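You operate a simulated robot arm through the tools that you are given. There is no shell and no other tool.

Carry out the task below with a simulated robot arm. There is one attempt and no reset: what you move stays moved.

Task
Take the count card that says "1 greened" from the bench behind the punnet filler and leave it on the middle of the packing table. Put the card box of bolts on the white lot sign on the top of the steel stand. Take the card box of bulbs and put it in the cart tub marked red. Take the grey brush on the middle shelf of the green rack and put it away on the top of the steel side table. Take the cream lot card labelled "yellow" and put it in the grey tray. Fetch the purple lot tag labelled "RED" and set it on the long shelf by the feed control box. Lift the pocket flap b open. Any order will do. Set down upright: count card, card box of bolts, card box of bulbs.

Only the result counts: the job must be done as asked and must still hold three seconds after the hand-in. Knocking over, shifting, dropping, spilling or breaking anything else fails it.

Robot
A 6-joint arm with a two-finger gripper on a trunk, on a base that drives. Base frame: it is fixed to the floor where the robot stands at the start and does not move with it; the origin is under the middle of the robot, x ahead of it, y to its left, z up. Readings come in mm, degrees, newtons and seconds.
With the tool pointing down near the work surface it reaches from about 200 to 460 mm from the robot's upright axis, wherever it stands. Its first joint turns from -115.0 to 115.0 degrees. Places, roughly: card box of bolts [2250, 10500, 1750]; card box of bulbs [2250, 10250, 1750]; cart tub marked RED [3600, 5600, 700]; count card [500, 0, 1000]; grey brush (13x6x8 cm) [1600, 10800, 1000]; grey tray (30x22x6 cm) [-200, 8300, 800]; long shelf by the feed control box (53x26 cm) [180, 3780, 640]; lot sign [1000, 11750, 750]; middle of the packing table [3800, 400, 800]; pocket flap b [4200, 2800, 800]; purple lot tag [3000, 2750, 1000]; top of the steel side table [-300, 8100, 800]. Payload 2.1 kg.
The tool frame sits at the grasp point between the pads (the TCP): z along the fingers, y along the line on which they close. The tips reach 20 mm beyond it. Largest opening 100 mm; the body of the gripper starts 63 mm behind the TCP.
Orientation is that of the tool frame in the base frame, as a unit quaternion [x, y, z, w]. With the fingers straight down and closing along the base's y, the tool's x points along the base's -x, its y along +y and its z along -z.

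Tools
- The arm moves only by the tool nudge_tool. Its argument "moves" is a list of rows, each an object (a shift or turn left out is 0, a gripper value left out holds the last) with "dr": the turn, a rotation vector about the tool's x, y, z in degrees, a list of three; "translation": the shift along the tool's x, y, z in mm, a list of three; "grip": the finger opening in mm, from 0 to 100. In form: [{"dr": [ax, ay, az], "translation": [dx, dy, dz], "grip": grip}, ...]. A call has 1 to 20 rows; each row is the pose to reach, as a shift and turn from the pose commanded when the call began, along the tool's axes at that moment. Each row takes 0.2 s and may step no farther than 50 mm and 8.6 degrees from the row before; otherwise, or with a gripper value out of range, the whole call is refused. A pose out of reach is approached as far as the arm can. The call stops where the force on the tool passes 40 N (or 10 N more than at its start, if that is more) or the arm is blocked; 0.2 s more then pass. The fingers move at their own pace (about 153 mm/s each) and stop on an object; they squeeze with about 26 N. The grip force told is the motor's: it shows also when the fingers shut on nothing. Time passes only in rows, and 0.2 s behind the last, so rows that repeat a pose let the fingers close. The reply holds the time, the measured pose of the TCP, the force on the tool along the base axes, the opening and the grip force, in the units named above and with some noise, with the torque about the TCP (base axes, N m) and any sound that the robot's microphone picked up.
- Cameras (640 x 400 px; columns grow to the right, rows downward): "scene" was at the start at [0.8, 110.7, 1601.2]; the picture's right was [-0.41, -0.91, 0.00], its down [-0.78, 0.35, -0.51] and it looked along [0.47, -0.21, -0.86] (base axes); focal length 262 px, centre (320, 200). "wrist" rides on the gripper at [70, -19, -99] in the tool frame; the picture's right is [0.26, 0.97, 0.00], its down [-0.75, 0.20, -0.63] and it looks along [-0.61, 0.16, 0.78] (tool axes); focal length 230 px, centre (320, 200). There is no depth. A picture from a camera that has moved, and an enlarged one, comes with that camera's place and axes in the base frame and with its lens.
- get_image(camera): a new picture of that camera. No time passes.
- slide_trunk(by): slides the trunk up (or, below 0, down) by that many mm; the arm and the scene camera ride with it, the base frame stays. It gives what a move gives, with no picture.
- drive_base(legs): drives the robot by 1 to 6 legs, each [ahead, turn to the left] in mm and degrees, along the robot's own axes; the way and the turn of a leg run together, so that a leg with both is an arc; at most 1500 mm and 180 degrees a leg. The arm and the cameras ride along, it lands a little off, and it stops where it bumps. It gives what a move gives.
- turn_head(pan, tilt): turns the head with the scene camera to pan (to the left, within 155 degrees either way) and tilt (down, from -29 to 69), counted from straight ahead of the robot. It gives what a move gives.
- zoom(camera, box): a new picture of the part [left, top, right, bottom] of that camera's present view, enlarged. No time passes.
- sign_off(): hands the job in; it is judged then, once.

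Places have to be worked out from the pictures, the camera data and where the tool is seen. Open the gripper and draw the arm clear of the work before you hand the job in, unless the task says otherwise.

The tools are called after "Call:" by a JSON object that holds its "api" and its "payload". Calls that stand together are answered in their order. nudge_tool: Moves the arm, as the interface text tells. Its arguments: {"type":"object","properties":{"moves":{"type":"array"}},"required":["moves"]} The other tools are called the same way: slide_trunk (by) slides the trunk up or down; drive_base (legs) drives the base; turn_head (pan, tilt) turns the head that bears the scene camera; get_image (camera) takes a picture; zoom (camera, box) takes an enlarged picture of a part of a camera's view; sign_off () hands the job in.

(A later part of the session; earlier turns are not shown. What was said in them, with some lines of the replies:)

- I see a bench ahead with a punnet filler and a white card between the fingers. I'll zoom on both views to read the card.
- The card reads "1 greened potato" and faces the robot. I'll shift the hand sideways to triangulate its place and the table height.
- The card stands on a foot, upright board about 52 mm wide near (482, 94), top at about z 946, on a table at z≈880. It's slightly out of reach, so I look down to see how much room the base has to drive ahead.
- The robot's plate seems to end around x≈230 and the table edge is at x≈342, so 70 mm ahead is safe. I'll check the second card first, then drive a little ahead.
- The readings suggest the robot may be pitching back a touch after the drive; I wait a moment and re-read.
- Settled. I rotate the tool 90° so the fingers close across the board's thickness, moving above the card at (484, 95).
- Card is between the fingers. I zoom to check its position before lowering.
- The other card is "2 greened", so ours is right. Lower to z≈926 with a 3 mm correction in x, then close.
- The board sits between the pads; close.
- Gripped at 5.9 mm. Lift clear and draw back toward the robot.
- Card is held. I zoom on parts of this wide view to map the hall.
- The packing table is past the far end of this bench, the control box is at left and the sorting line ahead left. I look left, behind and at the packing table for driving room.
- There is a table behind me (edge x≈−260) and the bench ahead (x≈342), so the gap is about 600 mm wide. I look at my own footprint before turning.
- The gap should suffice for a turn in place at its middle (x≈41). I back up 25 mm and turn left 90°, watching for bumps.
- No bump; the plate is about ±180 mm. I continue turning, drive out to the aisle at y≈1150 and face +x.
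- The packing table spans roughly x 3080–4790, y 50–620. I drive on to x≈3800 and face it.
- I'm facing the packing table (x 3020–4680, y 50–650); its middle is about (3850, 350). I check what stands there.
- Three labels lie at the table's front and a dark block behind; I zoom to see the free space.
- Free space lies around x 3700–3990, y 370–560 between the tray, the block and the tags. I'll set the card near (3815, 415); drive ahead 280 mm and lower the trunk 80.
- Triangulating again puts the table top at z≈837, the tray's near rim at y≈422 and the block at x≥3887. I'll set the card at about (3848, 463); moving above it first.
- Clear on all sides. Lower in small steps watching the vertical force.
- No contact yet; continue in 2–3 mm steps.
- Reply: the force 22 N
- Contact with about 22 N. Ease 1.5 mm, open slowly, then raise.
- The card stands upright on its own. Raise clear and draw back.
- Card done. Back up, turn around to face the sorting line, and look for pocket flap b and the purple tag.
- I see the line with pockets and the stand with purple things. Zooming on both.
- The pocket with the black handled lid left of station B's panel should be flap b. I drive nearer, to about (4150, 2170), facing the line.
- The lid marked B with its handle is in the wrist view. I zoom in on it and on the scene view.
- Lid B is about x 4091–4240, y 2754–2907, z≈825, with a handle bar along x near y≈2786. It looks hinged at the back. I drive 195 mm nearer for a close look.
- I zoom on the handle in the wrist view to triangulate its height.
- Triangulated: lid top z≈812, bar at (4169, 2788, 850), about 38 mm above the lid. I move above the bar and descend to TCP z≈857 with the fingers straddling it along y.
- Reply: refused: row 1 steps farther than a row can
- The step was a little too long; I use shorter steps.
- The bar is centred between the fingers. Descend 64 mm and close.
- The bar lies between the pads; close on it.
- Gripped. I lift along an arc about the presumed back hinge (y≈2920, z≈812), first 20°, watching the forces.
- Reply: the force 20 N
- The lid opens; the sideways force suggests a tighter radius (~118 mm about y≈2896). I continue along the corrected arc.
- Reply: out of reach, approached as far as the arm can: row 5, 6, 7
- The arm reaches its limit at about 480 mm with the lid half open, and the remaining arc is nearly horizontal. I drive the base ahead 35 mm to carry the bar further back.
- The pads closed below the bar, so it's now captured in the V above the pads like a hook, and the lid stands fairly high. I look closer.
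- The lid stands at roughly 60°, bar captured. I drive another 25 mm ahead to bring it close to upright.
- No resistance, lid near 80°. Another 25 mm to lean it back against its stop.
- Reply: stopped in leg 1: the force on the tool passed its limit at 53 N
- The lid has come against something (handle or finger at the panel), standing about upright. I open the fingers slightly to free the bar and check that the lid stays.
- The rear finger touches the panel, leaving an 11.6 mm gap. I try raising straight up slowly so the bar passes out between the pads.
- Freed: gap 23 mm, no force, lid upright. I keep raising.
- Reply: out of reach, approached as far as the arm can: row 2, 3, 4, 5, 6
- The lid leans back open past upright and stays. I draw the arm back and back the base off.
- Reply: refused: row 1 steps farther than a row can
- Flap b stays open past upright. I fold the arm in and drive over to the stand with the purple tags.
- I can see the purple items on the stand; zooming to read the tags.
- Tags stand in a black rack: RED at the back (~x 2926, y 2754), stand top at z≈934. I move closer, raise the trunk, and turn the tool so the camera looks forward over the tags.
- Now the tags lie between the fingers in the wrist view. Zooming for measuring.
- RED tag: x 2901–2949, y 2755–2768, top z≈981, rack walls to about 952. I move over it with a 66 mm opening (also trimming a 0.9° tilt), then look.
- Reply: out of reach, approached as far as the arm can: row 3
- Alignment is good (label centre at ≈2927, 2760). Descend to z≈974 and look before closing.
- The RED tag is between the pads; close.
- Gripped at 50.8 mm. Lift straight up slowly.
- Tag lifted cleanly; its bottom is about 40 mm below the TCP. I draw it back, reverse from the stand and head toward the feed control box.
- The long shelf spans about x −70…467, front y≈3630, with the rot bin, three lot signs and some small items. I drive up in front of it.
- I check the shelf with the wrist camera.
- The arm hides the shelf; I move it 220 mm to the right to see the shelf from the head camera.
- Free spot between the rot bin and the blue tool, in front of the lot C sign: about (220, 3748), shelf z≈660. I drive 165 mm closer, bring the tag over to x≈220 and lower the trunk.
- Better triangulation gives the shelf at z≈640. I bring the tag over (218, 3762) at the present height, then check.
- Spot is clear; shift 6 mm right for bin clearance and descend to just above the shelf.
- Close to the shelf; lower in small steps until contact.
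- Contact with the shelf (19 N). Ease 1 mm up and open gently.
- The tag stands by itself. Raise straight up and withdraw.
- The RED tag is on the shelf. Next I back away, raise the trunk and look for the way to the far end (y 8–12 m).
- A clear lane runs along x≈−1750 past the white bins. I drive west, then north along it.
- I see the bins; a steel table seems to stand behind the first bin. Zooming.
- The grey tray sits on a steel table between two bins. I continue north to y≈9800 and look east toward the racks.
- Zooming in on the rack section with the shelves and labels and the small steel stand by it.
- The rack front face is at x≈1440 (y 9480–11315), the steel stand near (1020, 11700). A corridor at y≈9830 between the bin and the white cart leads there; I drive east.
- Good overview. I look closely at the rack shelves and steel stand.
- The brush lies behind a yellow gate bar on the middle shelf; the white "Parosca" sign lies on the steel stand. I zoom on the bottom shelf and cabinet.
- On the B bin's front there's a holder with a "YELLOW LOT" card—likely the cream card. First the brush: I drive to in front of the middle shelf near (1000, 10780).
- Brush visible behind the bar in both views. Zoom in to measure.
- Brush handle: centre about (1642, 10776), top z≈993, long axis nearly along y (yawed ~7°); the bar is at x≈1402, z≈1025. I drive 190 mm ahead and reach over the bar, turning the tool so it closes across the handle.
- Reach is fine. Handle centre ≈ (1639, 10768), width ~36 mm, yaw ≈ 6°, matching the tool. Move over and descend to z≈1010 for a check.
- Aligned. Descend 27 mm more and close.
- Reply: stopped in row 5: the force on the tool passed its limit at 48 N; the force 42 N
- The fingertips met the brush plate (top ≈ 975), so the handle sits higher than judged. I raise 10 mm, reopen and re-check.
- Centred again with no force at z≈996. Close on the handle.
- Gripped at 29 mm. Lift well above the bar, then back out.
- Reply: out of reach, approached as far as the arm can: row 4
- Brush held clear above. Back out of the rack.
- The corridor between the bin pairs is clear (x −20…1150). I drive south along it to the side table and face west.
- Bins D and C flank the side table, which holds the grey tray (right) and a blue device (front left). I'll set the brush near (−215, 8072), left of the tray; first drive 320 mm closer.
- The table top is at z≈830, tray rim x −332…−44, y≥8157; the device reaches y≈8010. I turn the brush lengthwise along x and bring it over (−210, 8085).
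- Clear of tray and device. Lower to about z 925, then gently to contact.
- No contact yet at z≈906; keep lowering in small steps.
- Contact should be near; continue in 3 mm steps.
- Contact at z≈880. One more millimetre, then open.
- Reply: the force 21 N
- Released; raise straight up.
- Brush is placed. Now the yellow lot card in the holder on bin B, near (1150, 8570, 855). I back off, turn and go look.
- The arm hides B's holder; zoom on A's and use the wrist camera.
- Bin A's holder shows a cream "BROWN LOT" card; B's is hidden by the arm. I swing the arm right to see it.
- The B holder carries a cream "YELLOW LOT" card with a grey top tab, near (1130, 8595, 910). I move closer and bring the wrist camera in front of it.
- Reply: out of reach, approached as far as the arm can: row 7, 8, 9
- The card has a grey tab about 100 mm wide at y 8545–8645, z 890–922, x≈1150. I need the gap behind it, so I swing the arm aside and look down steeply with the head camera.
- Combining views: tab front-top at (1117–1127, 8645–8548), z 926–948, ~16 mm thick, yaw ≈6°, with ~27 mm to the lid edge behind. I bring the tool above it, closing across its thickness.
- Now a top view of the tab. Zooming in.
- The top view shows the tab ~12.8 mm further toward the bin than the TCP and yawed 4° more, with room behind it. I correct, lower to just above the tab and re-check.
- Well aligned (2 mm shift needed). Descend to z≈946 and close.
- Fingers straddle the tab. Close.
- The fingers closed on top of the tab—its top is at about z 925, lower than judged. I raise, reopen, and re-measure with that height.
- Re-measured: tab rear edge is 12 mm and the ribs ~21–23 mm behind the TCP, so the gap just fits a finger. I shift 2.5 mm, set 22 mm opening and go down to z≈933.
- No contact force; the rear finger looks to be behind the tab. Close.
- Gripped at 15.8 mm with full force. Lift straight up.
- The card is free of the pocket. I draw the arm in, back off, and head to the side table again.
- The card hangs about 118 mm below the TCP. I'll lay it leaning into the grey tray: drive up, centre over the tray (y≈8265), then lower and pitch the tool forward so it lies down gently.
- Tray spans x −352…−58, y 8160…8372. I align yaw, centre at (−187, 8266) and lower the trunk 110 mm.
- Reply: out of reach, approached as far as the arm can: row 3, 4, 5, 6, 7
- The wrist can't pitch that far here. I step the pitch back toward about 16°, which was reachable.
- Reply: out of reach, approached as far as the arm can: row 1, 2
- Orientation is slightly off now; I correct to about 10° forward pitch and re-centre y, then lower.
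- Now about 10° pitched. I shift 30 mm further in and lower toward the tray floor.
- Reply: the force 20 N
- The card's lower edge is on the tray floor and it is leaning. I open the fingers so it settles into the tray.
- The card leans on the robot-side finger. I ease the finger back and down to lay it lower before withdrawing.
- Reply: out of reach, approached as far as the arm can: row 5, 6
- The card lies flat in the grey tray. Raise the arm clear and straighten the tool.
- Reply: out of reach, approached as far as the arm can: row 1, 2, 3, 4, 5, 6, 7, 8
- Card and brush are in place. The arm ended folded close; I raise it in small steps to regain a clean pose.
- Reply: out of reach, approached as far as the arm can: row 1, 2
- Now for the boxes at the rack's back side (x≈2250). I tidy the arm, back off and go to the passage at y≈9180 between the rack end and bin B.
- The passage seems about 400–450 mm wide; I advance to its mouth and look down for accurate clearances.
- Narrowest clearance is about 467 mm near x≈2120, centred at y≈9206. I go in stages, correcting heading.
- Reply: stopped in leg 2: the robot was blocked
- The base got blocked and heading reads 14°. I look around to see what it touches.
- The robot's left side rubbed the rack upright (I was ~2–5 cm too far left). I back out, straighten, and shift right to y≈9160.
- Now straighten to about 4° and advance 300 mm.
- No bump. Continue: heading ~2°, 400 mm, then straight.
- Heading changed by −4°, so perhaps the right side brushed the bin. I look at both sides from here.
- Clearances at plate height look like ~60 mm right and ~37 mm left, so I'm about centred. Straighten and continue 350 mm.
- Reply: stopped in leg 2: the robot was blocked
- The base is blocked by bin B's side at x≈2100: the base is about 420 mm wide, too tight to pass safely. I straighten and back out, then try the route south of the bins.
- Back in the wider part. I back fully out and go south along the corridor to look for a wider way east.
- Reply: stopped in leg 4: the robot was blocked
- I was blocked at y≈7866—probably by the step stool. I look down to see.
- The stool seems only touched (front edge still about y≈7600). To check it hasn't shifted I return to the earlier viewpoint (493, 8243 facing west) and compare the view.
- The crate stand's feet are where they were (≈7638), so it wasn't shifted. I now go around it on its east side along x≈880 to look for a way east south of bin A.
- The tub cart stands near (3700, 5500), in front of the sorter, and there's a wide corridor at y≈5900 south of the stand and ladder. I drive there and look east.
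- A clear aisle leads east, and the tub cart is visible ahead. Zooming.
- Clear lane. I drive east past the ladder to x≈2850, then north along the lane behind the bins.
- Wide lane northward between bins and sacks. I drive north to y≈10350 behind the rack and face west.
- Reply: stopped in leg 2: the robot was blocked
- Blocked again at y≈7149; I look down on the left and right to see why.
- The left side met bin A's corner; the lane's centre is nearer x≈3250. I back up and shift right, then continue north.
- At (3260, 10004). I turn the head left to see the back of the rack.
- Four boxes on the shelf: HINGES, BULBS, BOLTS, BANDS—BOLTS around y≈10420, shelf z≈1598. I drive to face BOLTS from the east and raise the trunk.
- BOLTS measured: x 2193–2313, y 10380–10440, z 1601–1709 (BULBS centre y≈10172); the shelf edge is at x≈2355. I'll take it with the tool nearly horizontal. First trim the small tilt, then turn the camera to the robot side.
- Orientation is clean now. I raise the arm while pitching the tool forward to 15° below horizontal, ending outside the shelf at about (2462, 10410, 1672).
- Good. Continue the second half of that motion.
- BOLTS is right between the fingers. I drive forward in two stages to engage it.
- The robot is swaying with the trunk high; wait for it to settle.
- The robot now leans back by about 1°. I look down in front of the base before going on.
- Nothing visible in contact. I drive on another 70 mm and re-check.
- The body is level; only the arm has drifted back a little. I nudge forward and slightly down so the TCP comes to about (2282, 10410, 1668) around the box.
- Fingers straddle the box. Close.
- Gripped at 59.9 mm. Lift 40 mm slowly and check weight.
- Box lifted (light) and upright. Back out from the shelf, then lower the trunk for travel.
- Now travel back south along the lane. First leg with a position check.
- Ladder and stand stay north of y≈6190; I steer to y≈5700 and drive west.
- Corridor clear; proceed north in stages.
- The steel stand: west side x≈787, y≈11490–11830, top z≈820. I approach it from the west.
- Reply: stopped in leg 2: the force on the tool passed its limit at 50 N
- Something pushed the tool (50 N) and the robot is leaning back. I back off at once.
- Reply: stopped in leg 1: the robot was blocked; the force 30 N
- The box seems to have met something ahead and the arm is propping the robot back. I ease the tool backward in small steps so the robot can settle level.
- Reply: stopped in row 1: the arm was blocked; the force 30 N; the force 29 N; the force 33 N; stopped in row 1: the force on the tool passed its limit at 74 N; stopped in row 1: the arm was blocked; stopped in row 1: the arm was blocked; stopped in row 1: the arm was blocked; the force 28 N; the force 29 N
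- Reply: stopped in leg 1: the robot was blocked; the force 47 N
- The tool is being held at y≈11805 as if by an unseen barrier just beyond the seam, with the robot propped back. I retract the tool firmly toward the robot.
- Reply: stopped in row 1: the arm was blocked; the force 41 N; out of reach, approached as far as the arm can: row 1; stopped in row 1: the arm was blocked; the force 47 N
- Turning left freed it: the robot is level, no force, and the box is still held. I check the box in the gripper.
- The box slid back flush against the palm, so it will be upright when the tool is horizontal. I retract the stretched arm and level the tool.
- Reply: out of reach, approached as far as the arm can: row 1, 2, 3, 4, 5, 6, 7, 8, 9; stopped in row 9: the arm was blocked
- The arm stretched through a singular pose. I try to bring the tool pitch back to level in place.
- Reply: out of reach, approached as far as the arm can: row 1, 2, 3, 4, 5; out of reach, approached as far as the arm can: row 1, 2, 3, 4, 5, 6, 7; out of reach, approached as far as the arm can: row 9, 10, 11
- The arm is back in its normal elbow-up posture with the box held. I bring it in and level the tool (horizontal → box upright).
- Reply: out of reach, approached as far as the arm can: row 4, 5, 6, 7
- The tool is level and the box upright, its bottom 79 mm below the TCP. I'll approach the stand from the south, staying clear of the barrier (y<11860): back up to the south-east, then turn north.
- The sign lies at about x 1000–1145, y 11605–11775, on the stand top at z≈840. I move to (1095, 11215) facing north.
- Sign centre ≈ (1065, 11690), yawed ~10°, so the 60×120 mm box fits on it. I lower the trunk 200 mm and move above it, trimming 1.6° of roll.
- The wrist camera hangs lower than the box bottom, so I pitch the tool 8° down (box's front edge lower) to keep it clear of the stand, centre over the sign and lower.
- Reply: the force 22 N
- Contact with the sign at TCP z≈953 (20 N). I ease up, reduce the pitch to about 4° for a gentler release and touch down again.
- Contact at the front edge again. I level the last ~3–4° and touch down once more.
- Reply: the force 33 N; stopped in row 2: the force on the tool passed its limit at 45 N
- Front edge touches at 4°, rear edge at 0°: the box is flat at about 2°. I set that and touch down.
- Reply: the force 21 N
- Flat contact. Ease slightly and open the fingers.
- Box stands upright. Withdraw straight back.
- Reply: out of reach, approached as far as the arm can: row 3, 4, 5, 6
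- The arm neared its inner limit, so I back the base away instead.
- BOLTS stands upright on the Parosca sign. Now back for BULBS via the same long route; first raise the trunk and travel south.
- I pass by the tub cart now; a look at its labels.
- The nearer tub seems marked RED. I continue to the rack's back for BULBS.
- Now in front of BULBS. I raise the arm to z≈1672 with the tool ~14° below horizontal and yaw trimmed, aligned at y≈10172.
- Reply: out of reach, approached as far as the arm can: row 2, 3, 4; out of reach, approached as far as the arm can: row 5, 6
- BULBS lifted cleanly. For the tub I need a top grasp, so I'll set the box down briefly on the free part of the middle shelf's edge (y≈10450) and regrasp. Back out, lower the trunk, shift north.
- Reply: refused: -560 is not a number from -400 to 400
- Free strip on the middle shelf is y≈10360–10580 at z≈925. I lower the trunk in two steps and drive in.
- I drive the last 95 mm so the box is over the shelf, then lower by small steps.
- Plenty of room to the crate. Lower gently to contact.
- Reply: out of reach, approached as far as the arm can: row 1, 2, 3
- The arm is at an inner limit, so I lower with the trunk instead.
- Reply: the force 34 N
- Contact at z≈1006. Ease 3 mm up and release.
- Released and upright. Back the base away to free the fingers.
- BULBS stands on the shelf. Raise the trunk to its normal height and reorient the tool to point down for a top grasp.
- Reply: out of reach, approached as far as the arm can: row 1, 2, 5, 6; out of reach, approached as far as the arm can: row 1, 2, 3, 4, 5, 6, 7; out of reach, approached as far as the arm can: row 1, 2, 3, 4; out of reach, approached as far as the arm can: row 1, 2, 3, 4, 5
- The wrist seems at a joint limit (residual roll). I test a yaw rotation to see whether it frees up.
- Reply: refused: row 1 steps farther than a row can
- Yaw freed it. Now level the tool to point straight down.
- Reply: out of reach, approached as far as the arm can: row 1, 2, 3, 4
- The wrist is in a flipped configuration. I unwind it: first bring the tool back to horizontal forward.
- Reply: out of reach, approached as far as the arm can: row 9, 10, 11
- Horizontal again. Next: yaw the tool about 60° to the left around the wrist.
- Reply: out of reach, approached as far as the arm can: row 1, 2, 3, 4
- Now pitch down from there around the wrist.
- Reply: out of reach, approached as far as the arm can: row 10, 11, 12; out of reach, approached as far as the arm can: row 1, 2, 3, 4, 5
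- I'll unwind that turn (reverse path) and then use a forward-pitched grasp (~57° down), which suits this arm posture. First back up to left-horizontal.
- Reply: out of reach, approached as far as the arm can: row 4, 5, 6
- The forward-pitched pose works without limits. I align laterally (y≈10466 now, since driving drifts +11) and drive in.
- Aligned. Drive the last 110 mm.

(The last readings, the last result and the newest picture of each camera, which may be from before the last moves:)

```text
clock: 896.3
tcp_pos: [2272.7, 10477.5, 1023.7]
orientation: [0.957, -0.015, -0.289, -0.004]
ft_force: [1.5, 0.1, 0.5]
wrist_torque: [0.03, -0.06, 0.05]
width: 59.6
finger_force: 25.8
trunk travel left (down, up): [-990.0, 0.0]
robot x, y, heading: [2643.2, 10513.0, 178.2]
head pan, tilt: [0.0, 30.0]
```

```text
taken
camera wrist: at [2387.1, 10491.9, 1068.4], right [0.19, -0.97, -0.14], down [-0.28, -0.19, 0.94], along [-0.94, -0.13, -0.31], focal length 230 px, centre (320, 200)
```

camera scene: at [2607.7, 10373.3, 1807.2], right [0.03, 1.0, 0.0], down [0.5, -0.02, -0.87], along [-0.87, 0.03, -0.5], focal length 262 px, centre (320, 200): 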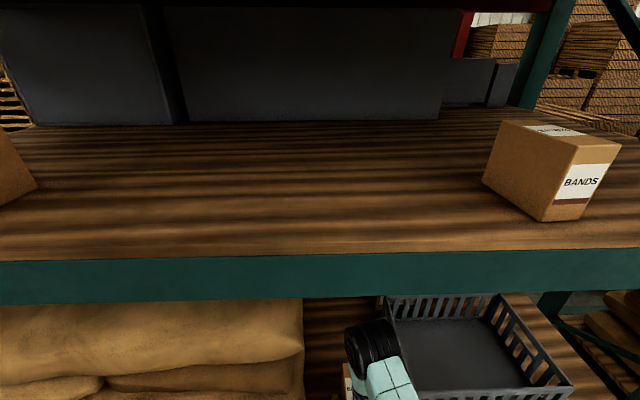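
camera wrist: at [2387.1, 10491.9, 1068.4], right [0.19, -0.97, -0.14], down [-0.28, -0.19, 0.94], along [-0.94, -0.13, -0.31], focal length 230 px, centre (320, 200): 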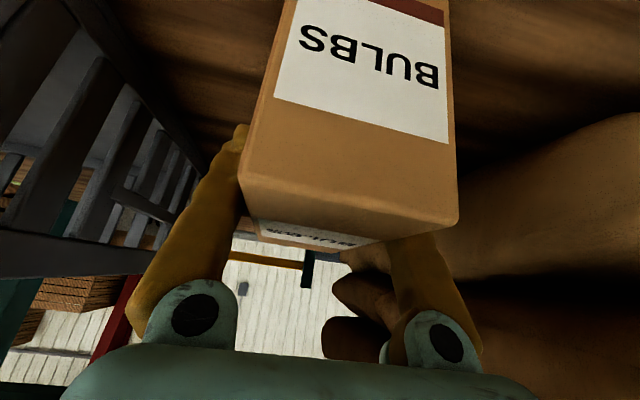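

Gripped from above. Lift 50 mm and back out.

Call:
{"api": "nudge_tool", "payload": {"moves": [{"translation": [-6, 0, -8]}, {"translation": [-14, 0, -21]}, {"translation": [-28, 0, -42]}, {"translation": [-28, 0, -42]}]}}

Call:
{"api": "drive_base", "payload": {"legs": [[-500, 0]]}}

Call:
{"api": "get_image", "payload": {"camera": "wrist"}}

Call:
{"api": "get_image", "payload": {"camera": "scene"}}

```text
clock: 897.3
tcp_pos: [2274.1, 10476.8, 1073.8]
orientation: [0.958, -0.014, -0.288, -0.004]
ft_force: [0.2, -0.5, -3.2]
wrist_torque: [-0.03, 0.0, 0.0]
width: 59.7
finger_force: 26.2
trunk travel left (down, up): [-990.0, 0.0]
robot x, y, heading: [2639.2, 10517.7, 178.5]
head pan, tilt: [0.0, 30.0]
```

```text
clock: 900.2
tcp_pos: [2760.8, 10459.1, 1073.1]
orientation: [0.957, -0.014, -0.289, -0.004]
ft_force: [-1.1, 0.3, -2.1]
wrist_torque: [0.0, 0.0, 0.01]
width: 59.5
finger_force: 25.7
trunk travel left (down, up): [-990.0, 0.0]
robot x, y, heading: [3129.9, 10499.3, 178.1]
head pan, tilt: [0.0, 30.0]
```

```text
taken
camera wrist: at [2875.6, 10475.5, 1118.5], right [0.19, -0.97, -0.14], down [-0.28, -0.19, 0.94], along [-0.94, -0.14, -0.31], focal length 230 px, centre (320, 200)
```

wrist: 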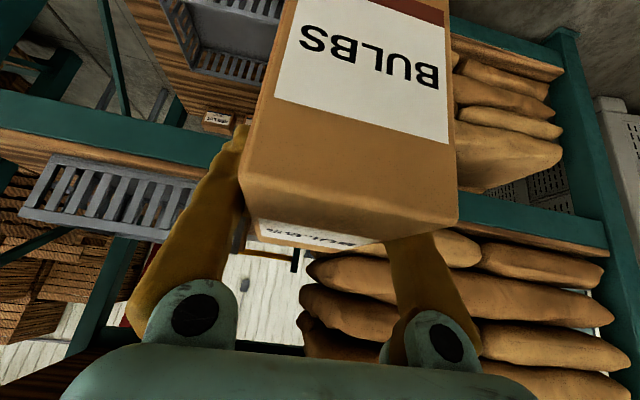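

```text
taken
camera scene: at [3090.3, 10358.4, 1807.1], right [0.03, 1.0, 0.0], down [0.5, -0.01, -0.86], along [-0.86, 0.03, -0.5], focal length 262 px, centre (320, 200)
```

scene: 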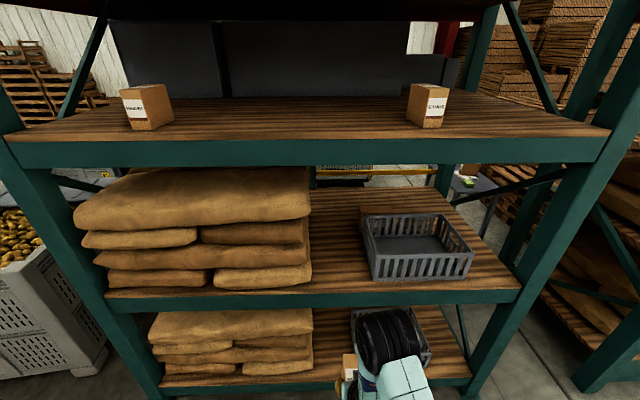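

Box secure. I lower the trunk for travel and drive south to the tub cart.

Call:
{"api": "slide_trunk", "payload": {"by": -100}}

Call:
{"api": "drive_base", "payload": {"legs": [[0, 91], [1200, 0], [1200, 0]]}}

```text
clock: 901.5
tcp_pos: [2763.6, 10460.8, 973.9]
orientation: [0.957, -0.014, -0.289, -0.003]
ft_force: [0.1, 0.5, -2.2]
wrist_torque: [0.0, 0.0, 0.0]
width: 59.6
finger_force: 25.8
trunk travel left (down, up): [-890.0, 100.0]
robot x, y, heading: [3128.1, 10500.3, 178.6]
head pan, tilt: [0.0, 30.0]
```

```text
clock: 917.0
tcp_pos: [3102.0, 7747.4, 974.3]
orientation: [0.69, 0.663, -0.208, 0.201]
ft_force: [-0.6, -0.1, -2.1]
wrist_torque: [0.0, 0.0, -0.01]
width: 59.5
finger_force: 26.2
trunk travel left (down, up): [-890.0, 100.0]
robot x, y, heading: [3065.5, 8113.3, -92.4]
head pan, tilt: [0.0, 30.0]
```

Call:
{"api": "drive_base", "payload": {"legs": [[0, 2.5], [1000, 0], [850, 0]]}}

Call:
{"api": "turn_head", "payload": {"pan": 25, "tilt": 40}}

Call:
{"api": "get_image", "payload": {"camera": "scene"}}

Call:
{"api": "zoom", "payload": {"camera": "scene", "box": [180, 60, 480, 280]}}

```text
clock: 926.7
tcp_pos: [3175.2, 5901.2, 973.7]
orientation: [0.66, 0.693, -0.2, 0.21]
ft_force: [0.9, 0.1, -2.2]
wrist_torque: [0.04, 0.01, -0.01]
width: 59.6
finger_force: 25.9
trunk travel left (down, up): [-890.0, 100.0]
robot x, y, heading: [3106.9, 6258.4, -87.2]
head pan, tilt: [0.0, 30.0]
```

```text
clock: 927.6
tcp_pos: [3174.1, 5901.3, 974.0]
orientation: [0.66, 0.693, -0.199, 0.21]
ft_force: [-0.1, 1.1, -2.3]
wrist_torque: [0.01, -0.04, 0.02]
width: 59.6
finger_force: 26.2
trunk travel left (down, up): [-890.0, 100.0]
robot x, y, heading: [3108.5, 6263.3, -87.1]
head pan, tilt: [25.0, 40.0]
```

```text
taken
camera scene: at [3283.4, 6252.1, 1691.9], right [-0.89, -0.46, 0.0], down [-0.3, 0.57, -0.77], along [0.36, -0.68, -0.64], focal length 262 px, centre (320, 200)
```

scene: 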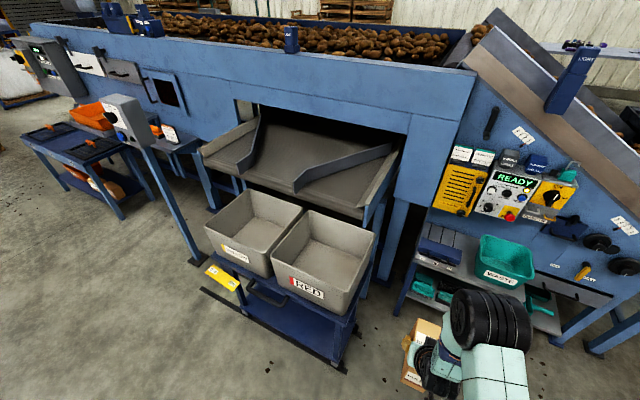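

```text
1.82 times, centred on (330, 170) of scene
camera zoom: at [3283.4, 6252.1, 1691.9], right [-0.89, -0.46, 0.0], down [-0.3, 0.57, -0.77], along [0.36, -0.68, -0.64], focal length 476 px, centre (302, 254)
```

zoom: 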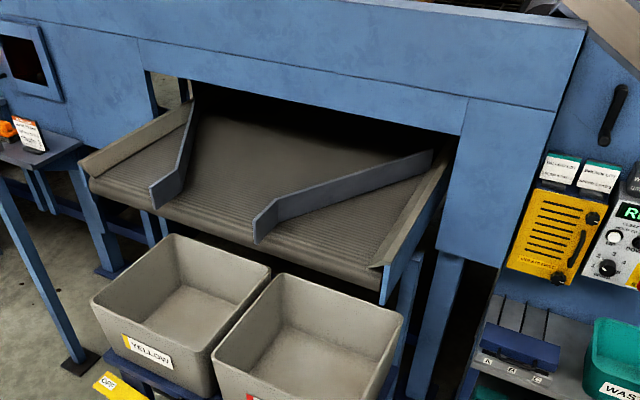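

RED is the nearer (west) tub: x 3430–3770, y 5440–5773, rim z≈860. I approach it from the west: loop around to face east.

Call:
{"api": "drive_base", "payload": {"legs": [[0, -55], [674, 0], [0, 127]]}}

Call:
{"api": "turn_head", "payload": {"pan": 0, "tilt": 35}}

Call:
{"api": "get_image", "payload": {"camera": "scene"}}

```text
clock: 939.1
tcp_pos: [2937.1, 5802.5, 974.4]
orientation: [0.131, 0.948, -0.039, 0.287]
ft_force: [-0.6, 0.7, -2.1]
wrist_torque: [-0.01, 0.01, 0.0]
width: 59.8
finger_force: 26.0
trunk travel left (down, up): [-890.0, 100.0]
robot x, y, heading: [2573.3, 5856.4, -15.7]
head pan, tilt: [25.0, 40.0]
```

```text
clock: 940.0
tcp_pos: [2936.9, 5802.6, 974.0]
orientation: [0.131, 0.948, -0.039, 0.287]
ft_force: [-0.1, -0.5, -2.0]
wrist_torque: [0.0, -0.02, 0.03]
width: 59.6
finger_force: 25.3
trunk travel left (down, up): [-890.0, 100.0]
robot x, y, heading: [2572.2, 5854.9, -15.7]
head pan, tilt: [0.0, 35.0]
```

```text
taken
camera scene: at [2637.7, 5980.0, 1699.4], right [-0.27, -0.96, 0.0], down [-0.55, 0.16, -0.82], along [0.79, -0.22, -0.57], focal length 262 px, centre (320, 200)
```

scene: 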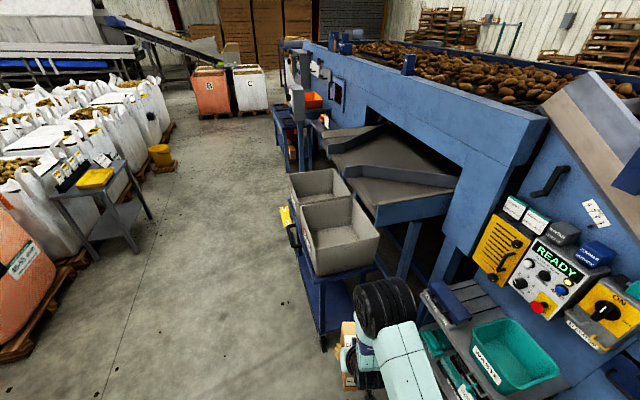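

Clear path: I drive to about (3180, 5715) heading −13°.

Call:
{"api": "drive_base", "payload": {"legs": [[0, 2.5], [610, 0]]}}

Call:
{"api": "turn_head", "payload": {"pan": -5, "tilt": 52}}

Call:
{"api": "get_image", "payload": {"camera": "scene"}}

Call:
{"api": "get_image", "payload": {"camera": "wrist"}}

```text
clock: 943.9
tcp_pos: [3551.7, 5674.1, 972.6]
orientation: [0.11, 0.951, -0.032, 0.287]
ft_force: [-0.8, 0.3, -2.5]
wrist_torque: [0.02, 0.0, 0.02]
width: 59.7
finger_force: 25.5
trunk travel left (down, up): [-890.0, 100.0]
robot x, y, heading: [3186.8, 5707.7, -13.3]
head pan, tilt: [0.0, 35.0]
```

```text
clock: 944.7
tcp_pos: [3552.4, 5672.8, 973.9]
orientation: [0.11, 0.951, -0.033, 0.287]
ft_force: [-0.1, 0.2, -2.8]
wrist_torque: [0.0, 0.02, -0.02]
width: 59.9
finger_force: 26.0
trunk travel left (down, up): [-890.0, 100.0]
robot x, y, heading: [3184.3, 5707.8, -13.2]
head pan, tilt: [-5.0, 52.0]
```

```text
taken
camera scene: at [3231.1, 5834.2, 1675.1], right [-0.31, -0.95, 0.0], down [-0.75, 0.25, -0.62], along [0.58, -0.19, -0.79], focal length 262 px, centre (320, 200)
```

scene: 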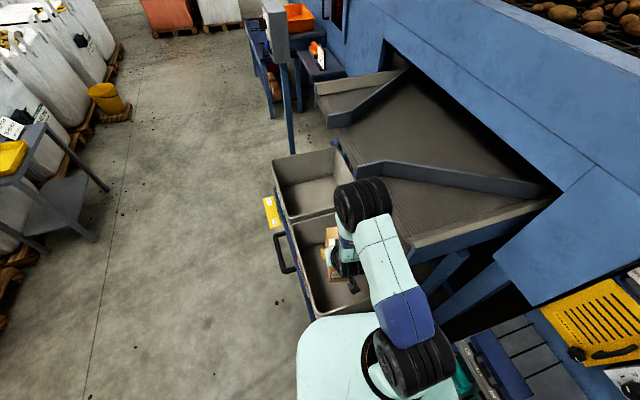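

```text
taken
camera wrist: at [3438.8, 5680.2, 1018.8], right [0.01, 0.99, -0.14], down [0.32, 0.13, 0.94], along [0.95, -0.05, -0.31], focal length 230 px, centre (320, 200)
```

wrist: 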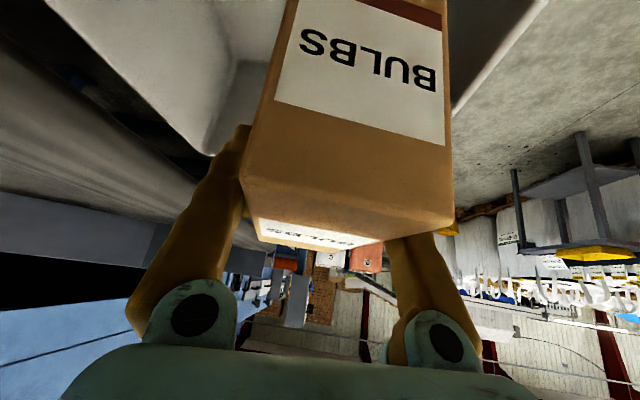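

The tub is centred at about (3603, 5610), floor estimated near z≈620. I creep 20 mm closer, centre the box over it, then lower with the trunk.

Call:
{"api": "drive_base", "payload": {"legs": [[20, 0]]}}

Call:
{"api": "nudge_tool", "payload": {"moves": [{"translation": [-17, -24, 11]}, {"translation": [-34, -49, 23]}, {"translation": [-34, -49, 23]}, {"translation": [-34, -49, 23]}]}}

Call:
{"api": "get_image", "payload": {"camera": "scene"}}

Call:
{"api": "zoom", "payload": {"camera": "scene", "box": [250, 130, 450, 330]}}

```text
clock: 945.5
tcp_pos: [3567.6, 5669.7, 975.2]
orientation: [0.11, 0.95, -0.033, 0.289]
ft_force: [-0.7, -0.9, -2.5]
wrist_torque: [-0.04, -0.02, -0.04]
width: 59.7
finger_force: 25.7
trunk travel left (down, up): [-890.0, 100.0]
robot x, y, heading: [3203.7, 5702.9, -13.3]
head pan, tilt: [-5.0, 52.0]
```

```text
clock: 946.5
tcp_pos: [3598.3, 5612.3, 974.6]
orientation: [0.11, 0.951, -0.032, 0.287]
ft_force: [-0.3, -0.9, -1.8]
wrist_torque: [-0.01, 0.02, -0.03]
width: 59.7
finger_force: 25.5
trunk travel left (down, up): [-890.0, 100.0]
robot x, y, heading: [3207.0, 5709.7, -13.4]
head pan, tilt: [-5.0, 52.0]
```

```text
taken
camera scene: at [3250.7, 5829.5, 1675.0], right [-0.31, -0.95, 0.0], down [-0.75, 0.25, -0.62], along [0.58, -0.19, -0.79], focal length 262 px, centre (320, 200)
```

scene: 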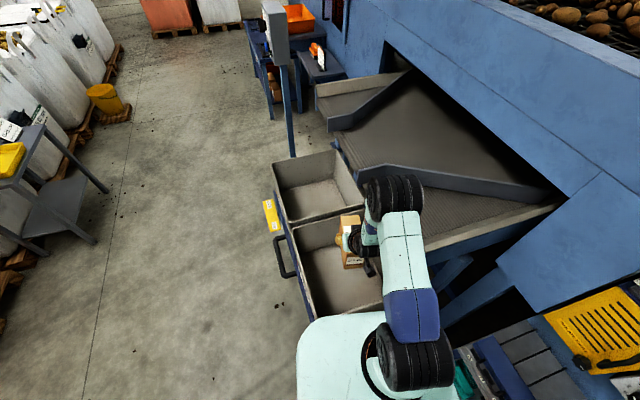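

```text
2.00 times, centred on (350, 230) of scene
camera zoom: at [3250.7, 5829.5, 1675.0], right [-0.31, -0.95, 0.0], down [-0.75, 0.25, -0.62], along [0.58, -0.19, -0.79], focal length 523 px, centre (260, 140)
```

zoom: 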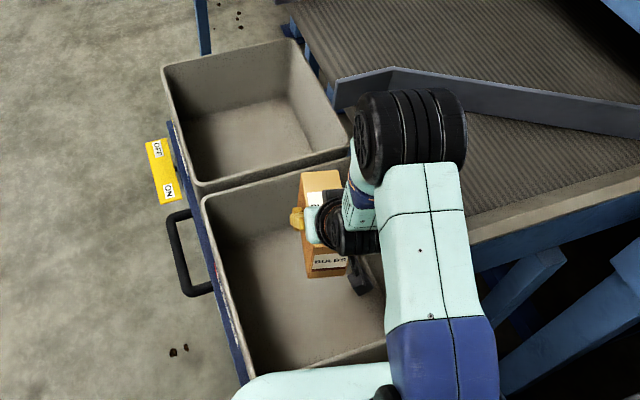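

Box is over the tub interior (x 3440–3760, y 5480–5780). Lower with the trunk in stages.

Call:
{"api": "slide_trunk", "payload": {"by": -120}}

Call:
{"api": "get_image", "payload": {"camera": "wrist"}}

Call:
{"api": "zoom", "payload": {"camera": "scene", "box": [250, 130, 450, 330]}}

```text
clock: 948.0
tcp_pos: [3597.3, 5612.9, 854.5]
orientation: [0.11, 0.951, -0.033, 0.287]
ft_force: [0.3, 0.4, -1.6]
wrist_torque: [-0.01, 0.03, 0.02]
width: 59.9
finger_force: 26.3
trunk travel left (down, up): [-770.0, 220.0]
robot x, y, heading: [3205.6, 5706.2, -13.3]
head pan, tilt: [-5.0, 52.0]
```

```text
taken
camera wrist: at [3483.8, 5619.0, 899.4], right [0.01, 0.99, -0.14], down [0.32, 0.13, 0.94], along [0.95, -0.05, -0.31], focal length 230 px, centre (320, 200)
```

wrist: 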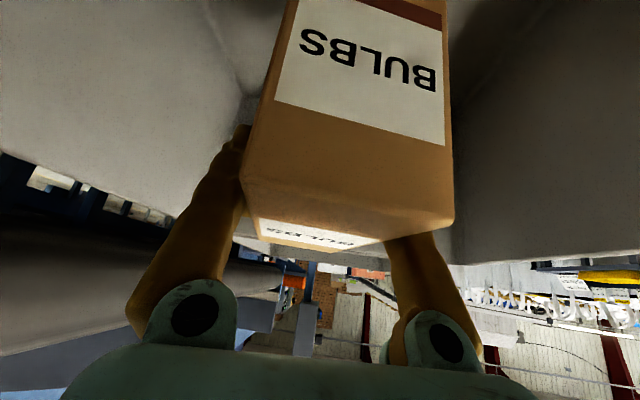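

```text
2.00 times, centred on (350, 230) of scene
camera zoom: at [3250.4, 5829.4, 1555.0], right [-0.31, -0.95, 0.0], down [-0.75, 0.25, -0.62], along [0.58, -0.19, -0.79], focal length 523 px, centre (260, 140)
```

zoom: 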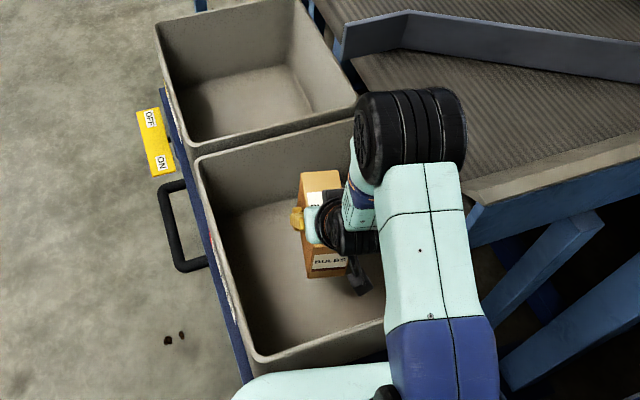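

Good clearance. Continue lowering.

Call:
{"api": "slide_trunk", "payload": {"by": -90}}

Call:
{"api": "get_image", "payload": {"camera": "wrist"}}

Call:
{"api": "zoom", "payload": {"camera": "scene", "box": [250, 130, 450, 330]}}

```text
clock: 949.2
tcp_pos: [3597.5, 5611.6, 764.3]
orientation: [0.109, 0.951, -0.032, 0.286]
ft_force: [-0.5, -0.8, -1.6]
wrist_torque: [0.02, 0.0, -0.03]
width: 59.7
finger_force: 25.8
trunk travel left (down, up): [-680.0, 310.0]
robot x, y, heading: [3209.5, 5704.3, -13.1]
head pan, tilt: [-5.0, 52.0]
```

```text
taken
camera wrist: at [3483.7, 5618.9, 809.4], right [0.01, 0.99, -0.14], down [0.32, 0.13, 0.94], along [0.95, -0.05, -0.31], focal length 230 px, centre (320, 200)
```

wrist: 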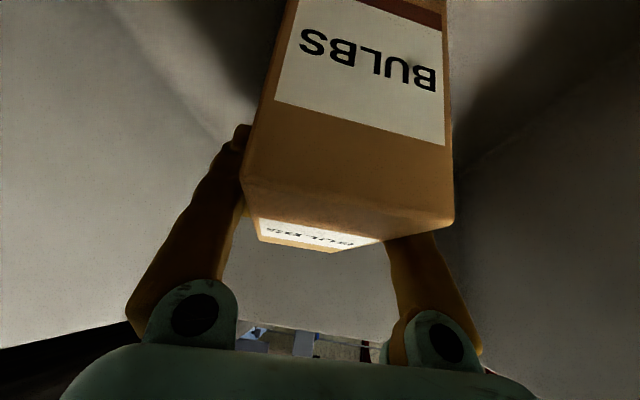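

```text
2.00 times, centred on (350, 230) of scene
camera zoom: at [3250.3, 5829.4, 1465.0], right [-0.31, -0.95, 0.0], down [-0.75, 0.25, -0.62], along [0.58, -0.19, -0.79], focal length 523 px, centre (260, 140)
```

zoom: 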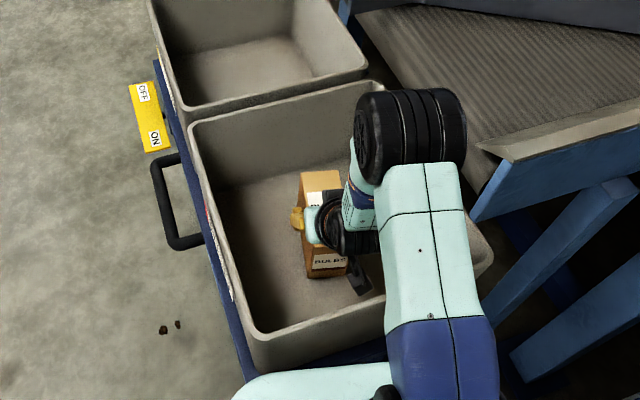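

Call:
{"api": "slide_trunk", "payload": {"by": -35}}

Call:
{"api": "slide_trunk", "payload": {"by": -10}}

Call:
{"api": "slide_trunk", "payload": {"by": -8}}

Call:
{"api": "slide_trunk", "payload": {"by": -6}}

```text
clock: 949.8
tcp_pos: [3599.9, 5612.2, 752.5]
orientation: [0.11, 0.947, -0.034, 0.3]
ft_force: [-10.6, 3.3, 26.6]
wrist_torque: [-0.16, -0.39, -0.04]
width: 60.0
finger_force: 25.6
trunk travel left (down, up): [-661.0, 329.0]
robot x, y, heading: [3206.9, 5701.9, -13.5]
head pan, tilt: [-5.0, 52.0]
stopped: the force on the tool passed its limit at 116 N (the readings are from after the stop); the commanded pose is now the measured one
```

```text
clock: 950.3
tcp_pos: [3599.6, 5611.1, 742.4]
orientation: [0.109, 0.947, -0.034, 0.3]
ft_force: [-0.5, 1.0, 32.2]
wrist_torque: [-0.14, -0.11, -0.1]
width: 60.2
finger_force: 25.7
trunk travel left (down, up): [-651.0, 339.0]
robot x, y, heading: [3204.7, 5704.6, -12.9]
head pan, tilt: [-5.0, 52.0]
```

```text
clock: 950.8
tcp_pos: [3599.9, 5612.1, 736.9]
orientation: [0.11, 0.947, -0.034, 0.301]
ft_force: [-10.8, 2.7, 21.2]
wrist_torque: [0.04, 0.41, 0.01]
width: 59.8
finger_force: 25.9
trunk travel left (down, up): [-645.0, 345.0]
robot x, y, heading: [3204.0, 5706.5, -13.2]
head pan, tilt: [-5.0, 52.0]
stopped: the force on the tool passed its limit at 50 N (the readings are from after the stop); the commanded pose is now the measured one
```

```text
clock: 951.1
tcp_pos: [3601.2, 5610.1, 736.3]
orientation: [0.11, 0.945, -0.035, 0.305]
ft_force: [-11.1, 4.4, 25.3]
wrist_torque: [-0.14, 0.47, -0.14]
width: 59.7
finger_force: 25.7
trunk travel left (down, up): [-643.0, 347.0]
robot x, y, heading: [3205.0, 5704.4, -13.1]
head pan, tilt: [-5.0, 52.0]
stopped: the force on the tool passed its limit at 43 N (the readings are from after the stop); the commanded pose is now the measured one
```

The box reached the tub floor (z≈670) and slid a little in the grip. I ease up to relieve the force.

Call:
{"api": "slide_trunk", "payload": {"by": 5}}

Call:
{"api": "get_image", "payload": {"camera": "wrist"}}

Call:
{"api": "zoom", "payload": {"camera": "scene", "box": [250, 100, 450, 300]}}

```text
clock: 951.7
tcp_pos: [3605.5, 5610.2, 738.2]
orientation: [0.11, 0.947, -0.034, 0.3]
ft_force: [-0.2, -0.2, -2.1]
wrist_torque: [-0.02, -0.02, 0.05]
width: 59.8
finger_force: 26.2
trunk travel left (down, up): [-648.0, 342.0]
robot x, y, heading: [3206.3, 5704.2, -13.0]
head pan, tilt: [-5.0, 52.0]
```

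```text
taken
camera wrist: at [3489.7, 5617.5, 779.7], right [0.02, 0.99, -0.15], down [0.29, 0.14, 0.95], along [0.96, -0.06, -0.28], focal length 230 px, centre (320, 200)
```

wrist: 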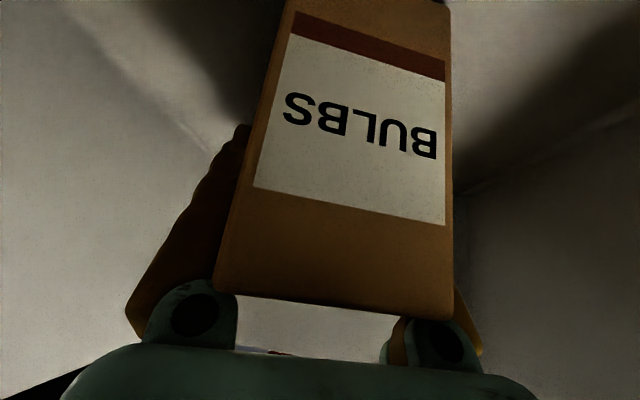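

```text
2.00 times, centred on (350, 200) of scene
camera zoom: at [3250.0, 5829.5, 1432.5], right [-0.31, -0.95, 0.0], down [-0.75, 0.25, -0.62], along [0.58, -0.19, -0.79], focal length 523 px, centre (260, 200)
```

zoom: 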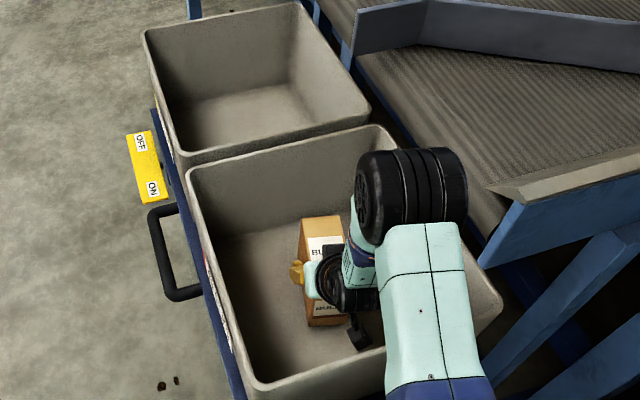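

The box is still upright (within 2°) and just off the floor. Lower 3 mm to touch and open the fingers.

Call:
{"api": "slide_trunk", "payload": {"by": -3}}

```text
clock: 952.2
tcp_pos: [3605.4, 5611.1, 737.6]
orientation: [0.109, 0.946, -0.034, 0.302]
ft_force: [-0.1, 0.2, 5.2]
wrist_torque: [-0.32, -0.53, -0.03]
width: 59.9
finger_force: 26.1
trunk travel left (down, up): [-645.0, 345.0]
robot x, y, heading: [3209.5, 5704.1, -13.4]
head pan, tilt: [-5.0, 52.0]
```

Touching lightly (5 N). Open.

Call:
{"api": "nudge_tool", "payload": {"moves": [{"grip": 63}, {"grip": 68}, {"grip": 74}, {"grip": 80}, {"grip": 84}, {"grip": 84}]}}

Call:
{"api": "get_image", "payload": {"camera": "wrist"}}

```text
clock: 953.6
tcp_pos: [3605.0, 5609.2, 736.2]
orientation: [0.109, 0.947, -0.034, 0.3]
ft_force: [-1.1, 0.6, 2.5]
wrist_torque: [0.06, 0.03, 0.0]
width: 82.9
finger_force: 1.9
trunk travel left (down, up): [-645.0, 345.0]
robot x, y, heading: [3204.9, 5702.5, -13.3]
head pan, tilt: [-5.0, 52.0]
```

```text
taken
camera wrist: at [3489.5, 5617.6, 777.3], right [0.02, 0.99, -0.15], down [0.29, 0.14, 0.95], along [0.96, -0.06, -0.28], focal length 230 px, centre (320, 200)
```

wrist: 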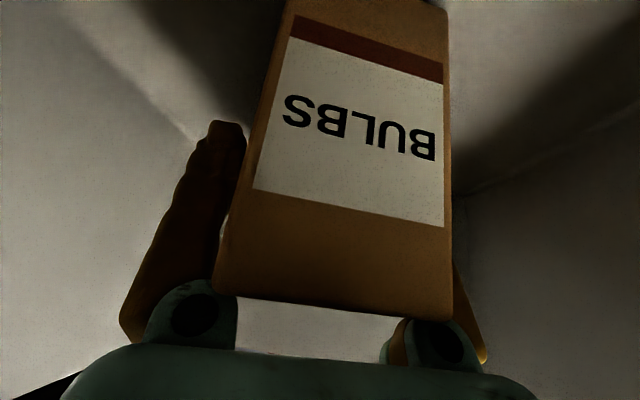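

Box stands free. I centre the fingers by 4 mm and raise straight up with the trunk.

Call:
{"api": "nudge_tool", "payload": {"moves": [{"translation": [0, 2, 0], "grip": 90}, {"translation": [0, 4, 0], "grip": 92}, {"translation": [0, 4, 0]}]}}

Call:
{"api": "slide_trunk", "payload": {"by": 30}}

Call:
{"api": "get_image", "payload": {"camera": "wrist"}}

```text
clock: 954.4
tcp_pos: [3605.5, 5614.5, 735.9]
orientation: [0.111, 0.946, -0.035, 0.301]
ft_force: [-0.6, -2.1, 4.6]
wrist_torque: [0.12, 0.13, 0.07]
width: 90.8
finger_force: 1.4
trunk travel left (down, up): [-645.0, 345.0]
robot x, y, heading: [3203.9, 5706.0, -13.3]
head pan, tilt: [-5.0, 52.0]
```

```text
clock: 955.1
tcp_pos: [3607.2, 5614.5, 765.2]
orientation: [0.109, 0.947, -0.034, 0.301]
ft_force: [0.1, -0.3, 0.0]
wrist_torque: [-0.01, 0.03, 0.05]
width: 92.0
finger_force: 0.0
trunk travel left (down, up): [-675.0, 315.0]
robot x, y, heading: [3204.5, 5702.4, -13.4]
head pan, tilt: [-5.0, 52.0]
```

```text
taken
camera wrist: at [3491.2, 5621.9, 807.0], right [0.02, 0.99, -0.15], down [0.29, 0.14, 0.95], along [0.96, -0.06, -0.28], focal length 230 px, centre (320, 200)
```

wrist: 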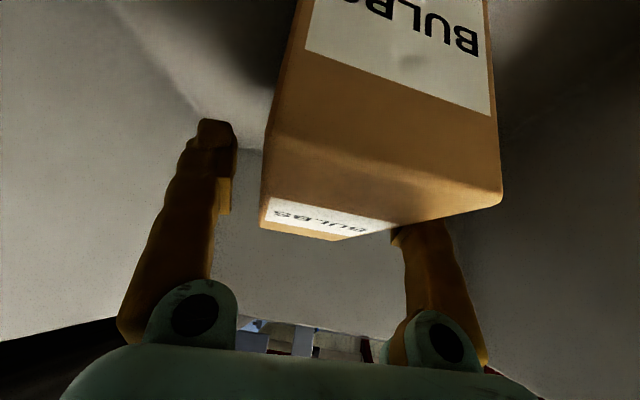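

Call:
{"api": "slide_trunk", "payload": {"by": 40}}

Call:
{"api": "get_image", "payload": {"camera": "wrist"}}

Call:
{"api": "slide_trunk", "payload": {"by": 200}}

Call:
{"api": "get_image", "payload": {"camera": "wrist"}}

Call:
{"api": "zoom", "payload": {"camera": "scene", "box": [250, 130, 450, 330]}}

```text
clock: 956.0
tcp_pos: [3605.6, 5615.3, 806.1]
orientation: [0.109, 0.947, -0.034, 0.3]
ft_force: [-0.4, -0.2, 0.6]
wrist_torque: [0.0, 0.03, 0.02]
width: 92.2
finger_force: 0.1
trunk travel left (down, up): [-715.0, 275.0]
robot x, y, heading: [3207.1, 5699.2, -13.3]
head pan, tilt: [-5.0, 52.0]
```

```text
taken
camera wrist: at [3491.0, 5621.8, 847.0], right [0.02, 0.99, -0.15], down [0.29, 0.14, 0.95], along [0.96, -0.06, -0.28], focal length 230 px, centre (320, 200)
```

wrist: 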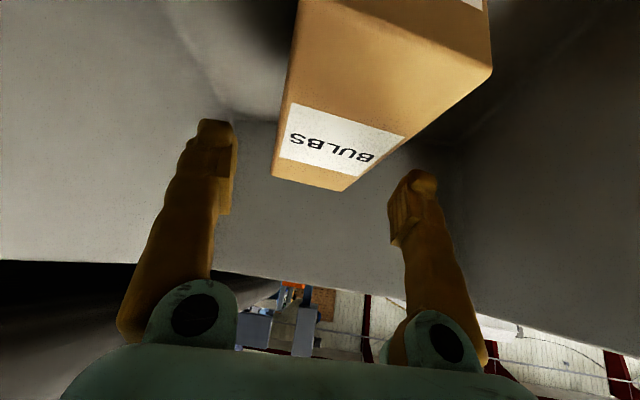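

```text
clock: 958.1
tcp_pos: [3606.8, 5615.2, 1004.6]
orientation: [0.11, 0.947, -0.034, 0.301]
ft_force: [-0.2, -0.2, -0.4]
wrist_torque: [-0.02, 0.01, 0.02]
width: 92.0
finger_force: 0.0
trunk travel left (down, up): [-915.0, 75.0]
robot x, y, heading: [3202.8, 5704.1, -13.2]
head pan, tilt: [-5.0, 52.0]
```

```text
taken
camera wrist: at [3491.0, 5621.8, 1047.0], right [0.02, 0.99, -0.15], down [0.29, 0.14, 0.95], along [0.96, -0.06, -0.28], focal length 230 px, centre (320, 200)
```

wrist: 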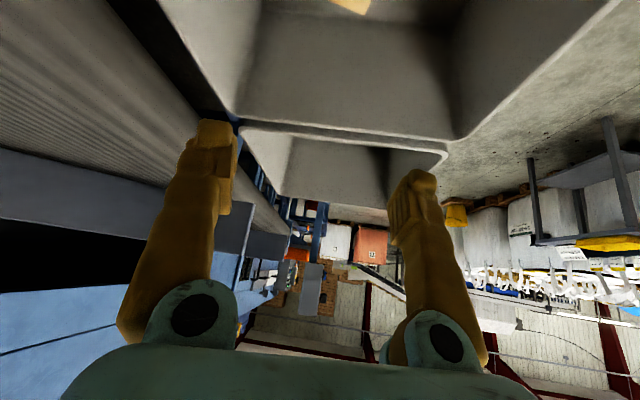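

```text
2.00 times, centred on (350, 230) of scene
camera zoom: at [3250.0, 5829.6, 1699.8], right [-0.31, -0.95, 0.0], down [-0.75, 0.25, -0.62], along [0.58, -0.19, -0.79], focal length 523 px, centre (260, 140)
```

zoom: 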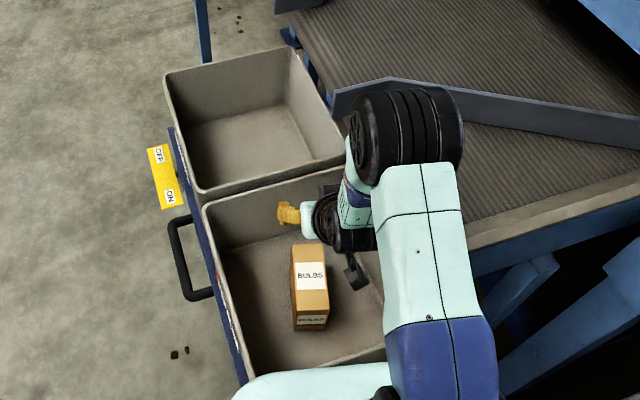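

BULBS stands upright in the RED tub. I back away so the arm is clear of the work.

Call:
{"api": "drive_base", "payload": {"legs": [[-450, 0]]}}

Call:
{"api": "turn_head", "payload": {"pan": 0, "tilt": 35}}

Call:
{"api": "get_image", "payload": {"camera": "scene"}}

Call:
{"api": "zoom", "payload": {"camera": "scene", "box": [230, 120, 430, 280]}}

```text
clock: 960.8
tcp_pos: [3175.2, 5713.1, 1004.9]
orientation: [0.116, 0.946, -0.036, 0.3]
ft_force: [0.6, 0.3, -0.4]
wrist_torque: [-0.02, 0.01, -0.01]
width: 92.1
finger_force: 0.1
trunk travel left (down, up): [-915.0, 75.0]
robot x, y, heading: [2778.5, 5810.2, -13.9]
head pan, tilt: [-5.0, 52.0]
```

```text
clock: 961.6
tcp_pos: [3175.5, 5713.2, 1005.5]
orientation: [0.115, 0.946, -0.036, 0.301]
ft_force: [0.1, -0.2, -0.4]
wrist_torque: [0.0, -0.01, 0.01]
width: 92.3
finger_force: 0.0
trunk travel left (down, up): [-915.0, 75.0]
robot x, y, heading: [2774.9, 5804.7, -14.0]
head pan, tilt: [0.0, 35.0]
```

```text
taken
camera scene: at [2836.4, 5936.2, 1724.1], right [-0.24, -0.97, 0.0], down [-0.56, 0.14, -0.82], along [0.79, -0.2, -0.57], focal length 262 px, centre (320, 200)
```

scene: 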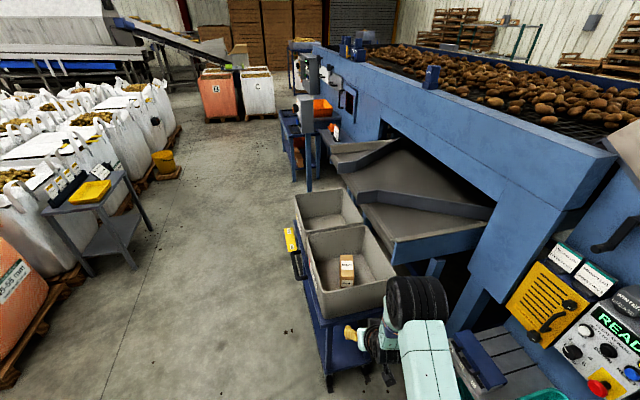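

```text
2.50 times, centred on (330, 200) of scene
camera zoom: at [2836.4, 5936.2, 1724.1], right [-0.24, -0.97, 0.0], down [-0.56, 0.14, -0.82], along [0.79, -0.2, -0.57], focal length 654 px, centre (295, 200)
```

zoom: 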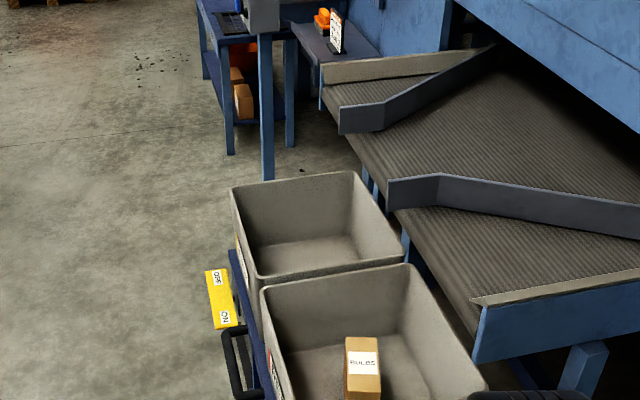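

BULBS is upright in the RED tub and the arm is open and clear of everything. All seven jobs were seen in place after I let go, so I hand the job in.

Call:
{"api": "sign_off", "payload": {}}

```text
The job is handed in.
```

I did all seven jobs and handed the job in. I checked each one by camera right after releasing it, but I did not go back to re-check any of them before the hand-in. The reply to the hand-in gave no verdict.

| Item | Where it is now |
|---|---|
| Count card "1 greened" | Upright near the middle of the packing table. It is about 8 cm toward the aisle from the exact centre, because a tray and a dark block fill the centre. |
| Card box of bolts | Upright on the white "Parosca" sign on the steel stand. |
| Card box of bulbs | Upright in the cart tub marked RED. |
| Grey brush | On the top of the steel side table, beside the grey tray. |
| Cream "YELLOW LOT" card | Lying flat, face up, in the grey tray. I took it from the holder on bin B. |
| Purple "RED" tag | Standing on the long shelf by the feed control box. |
| Pocket flap b | Open, leaning back past upright. It stayed open after I let go. |

Some contacts along the way could count against the job:
- **Base bumps:** the base touched the rack upright, bins A and B, and a crate stand. From the cameras, the crate stand had not moved. I did not measure the bins or the rack for shifts.
- **Bolts box:** on the way to the stand it pressed hard against something I could not see, and the robot tipped back briefly. The box stayed in the grip and was set down upright.
- **Bulbs box:** it met the tub floor harder than intended and slid about 16 mm in the grip. It stood upright after I let go.
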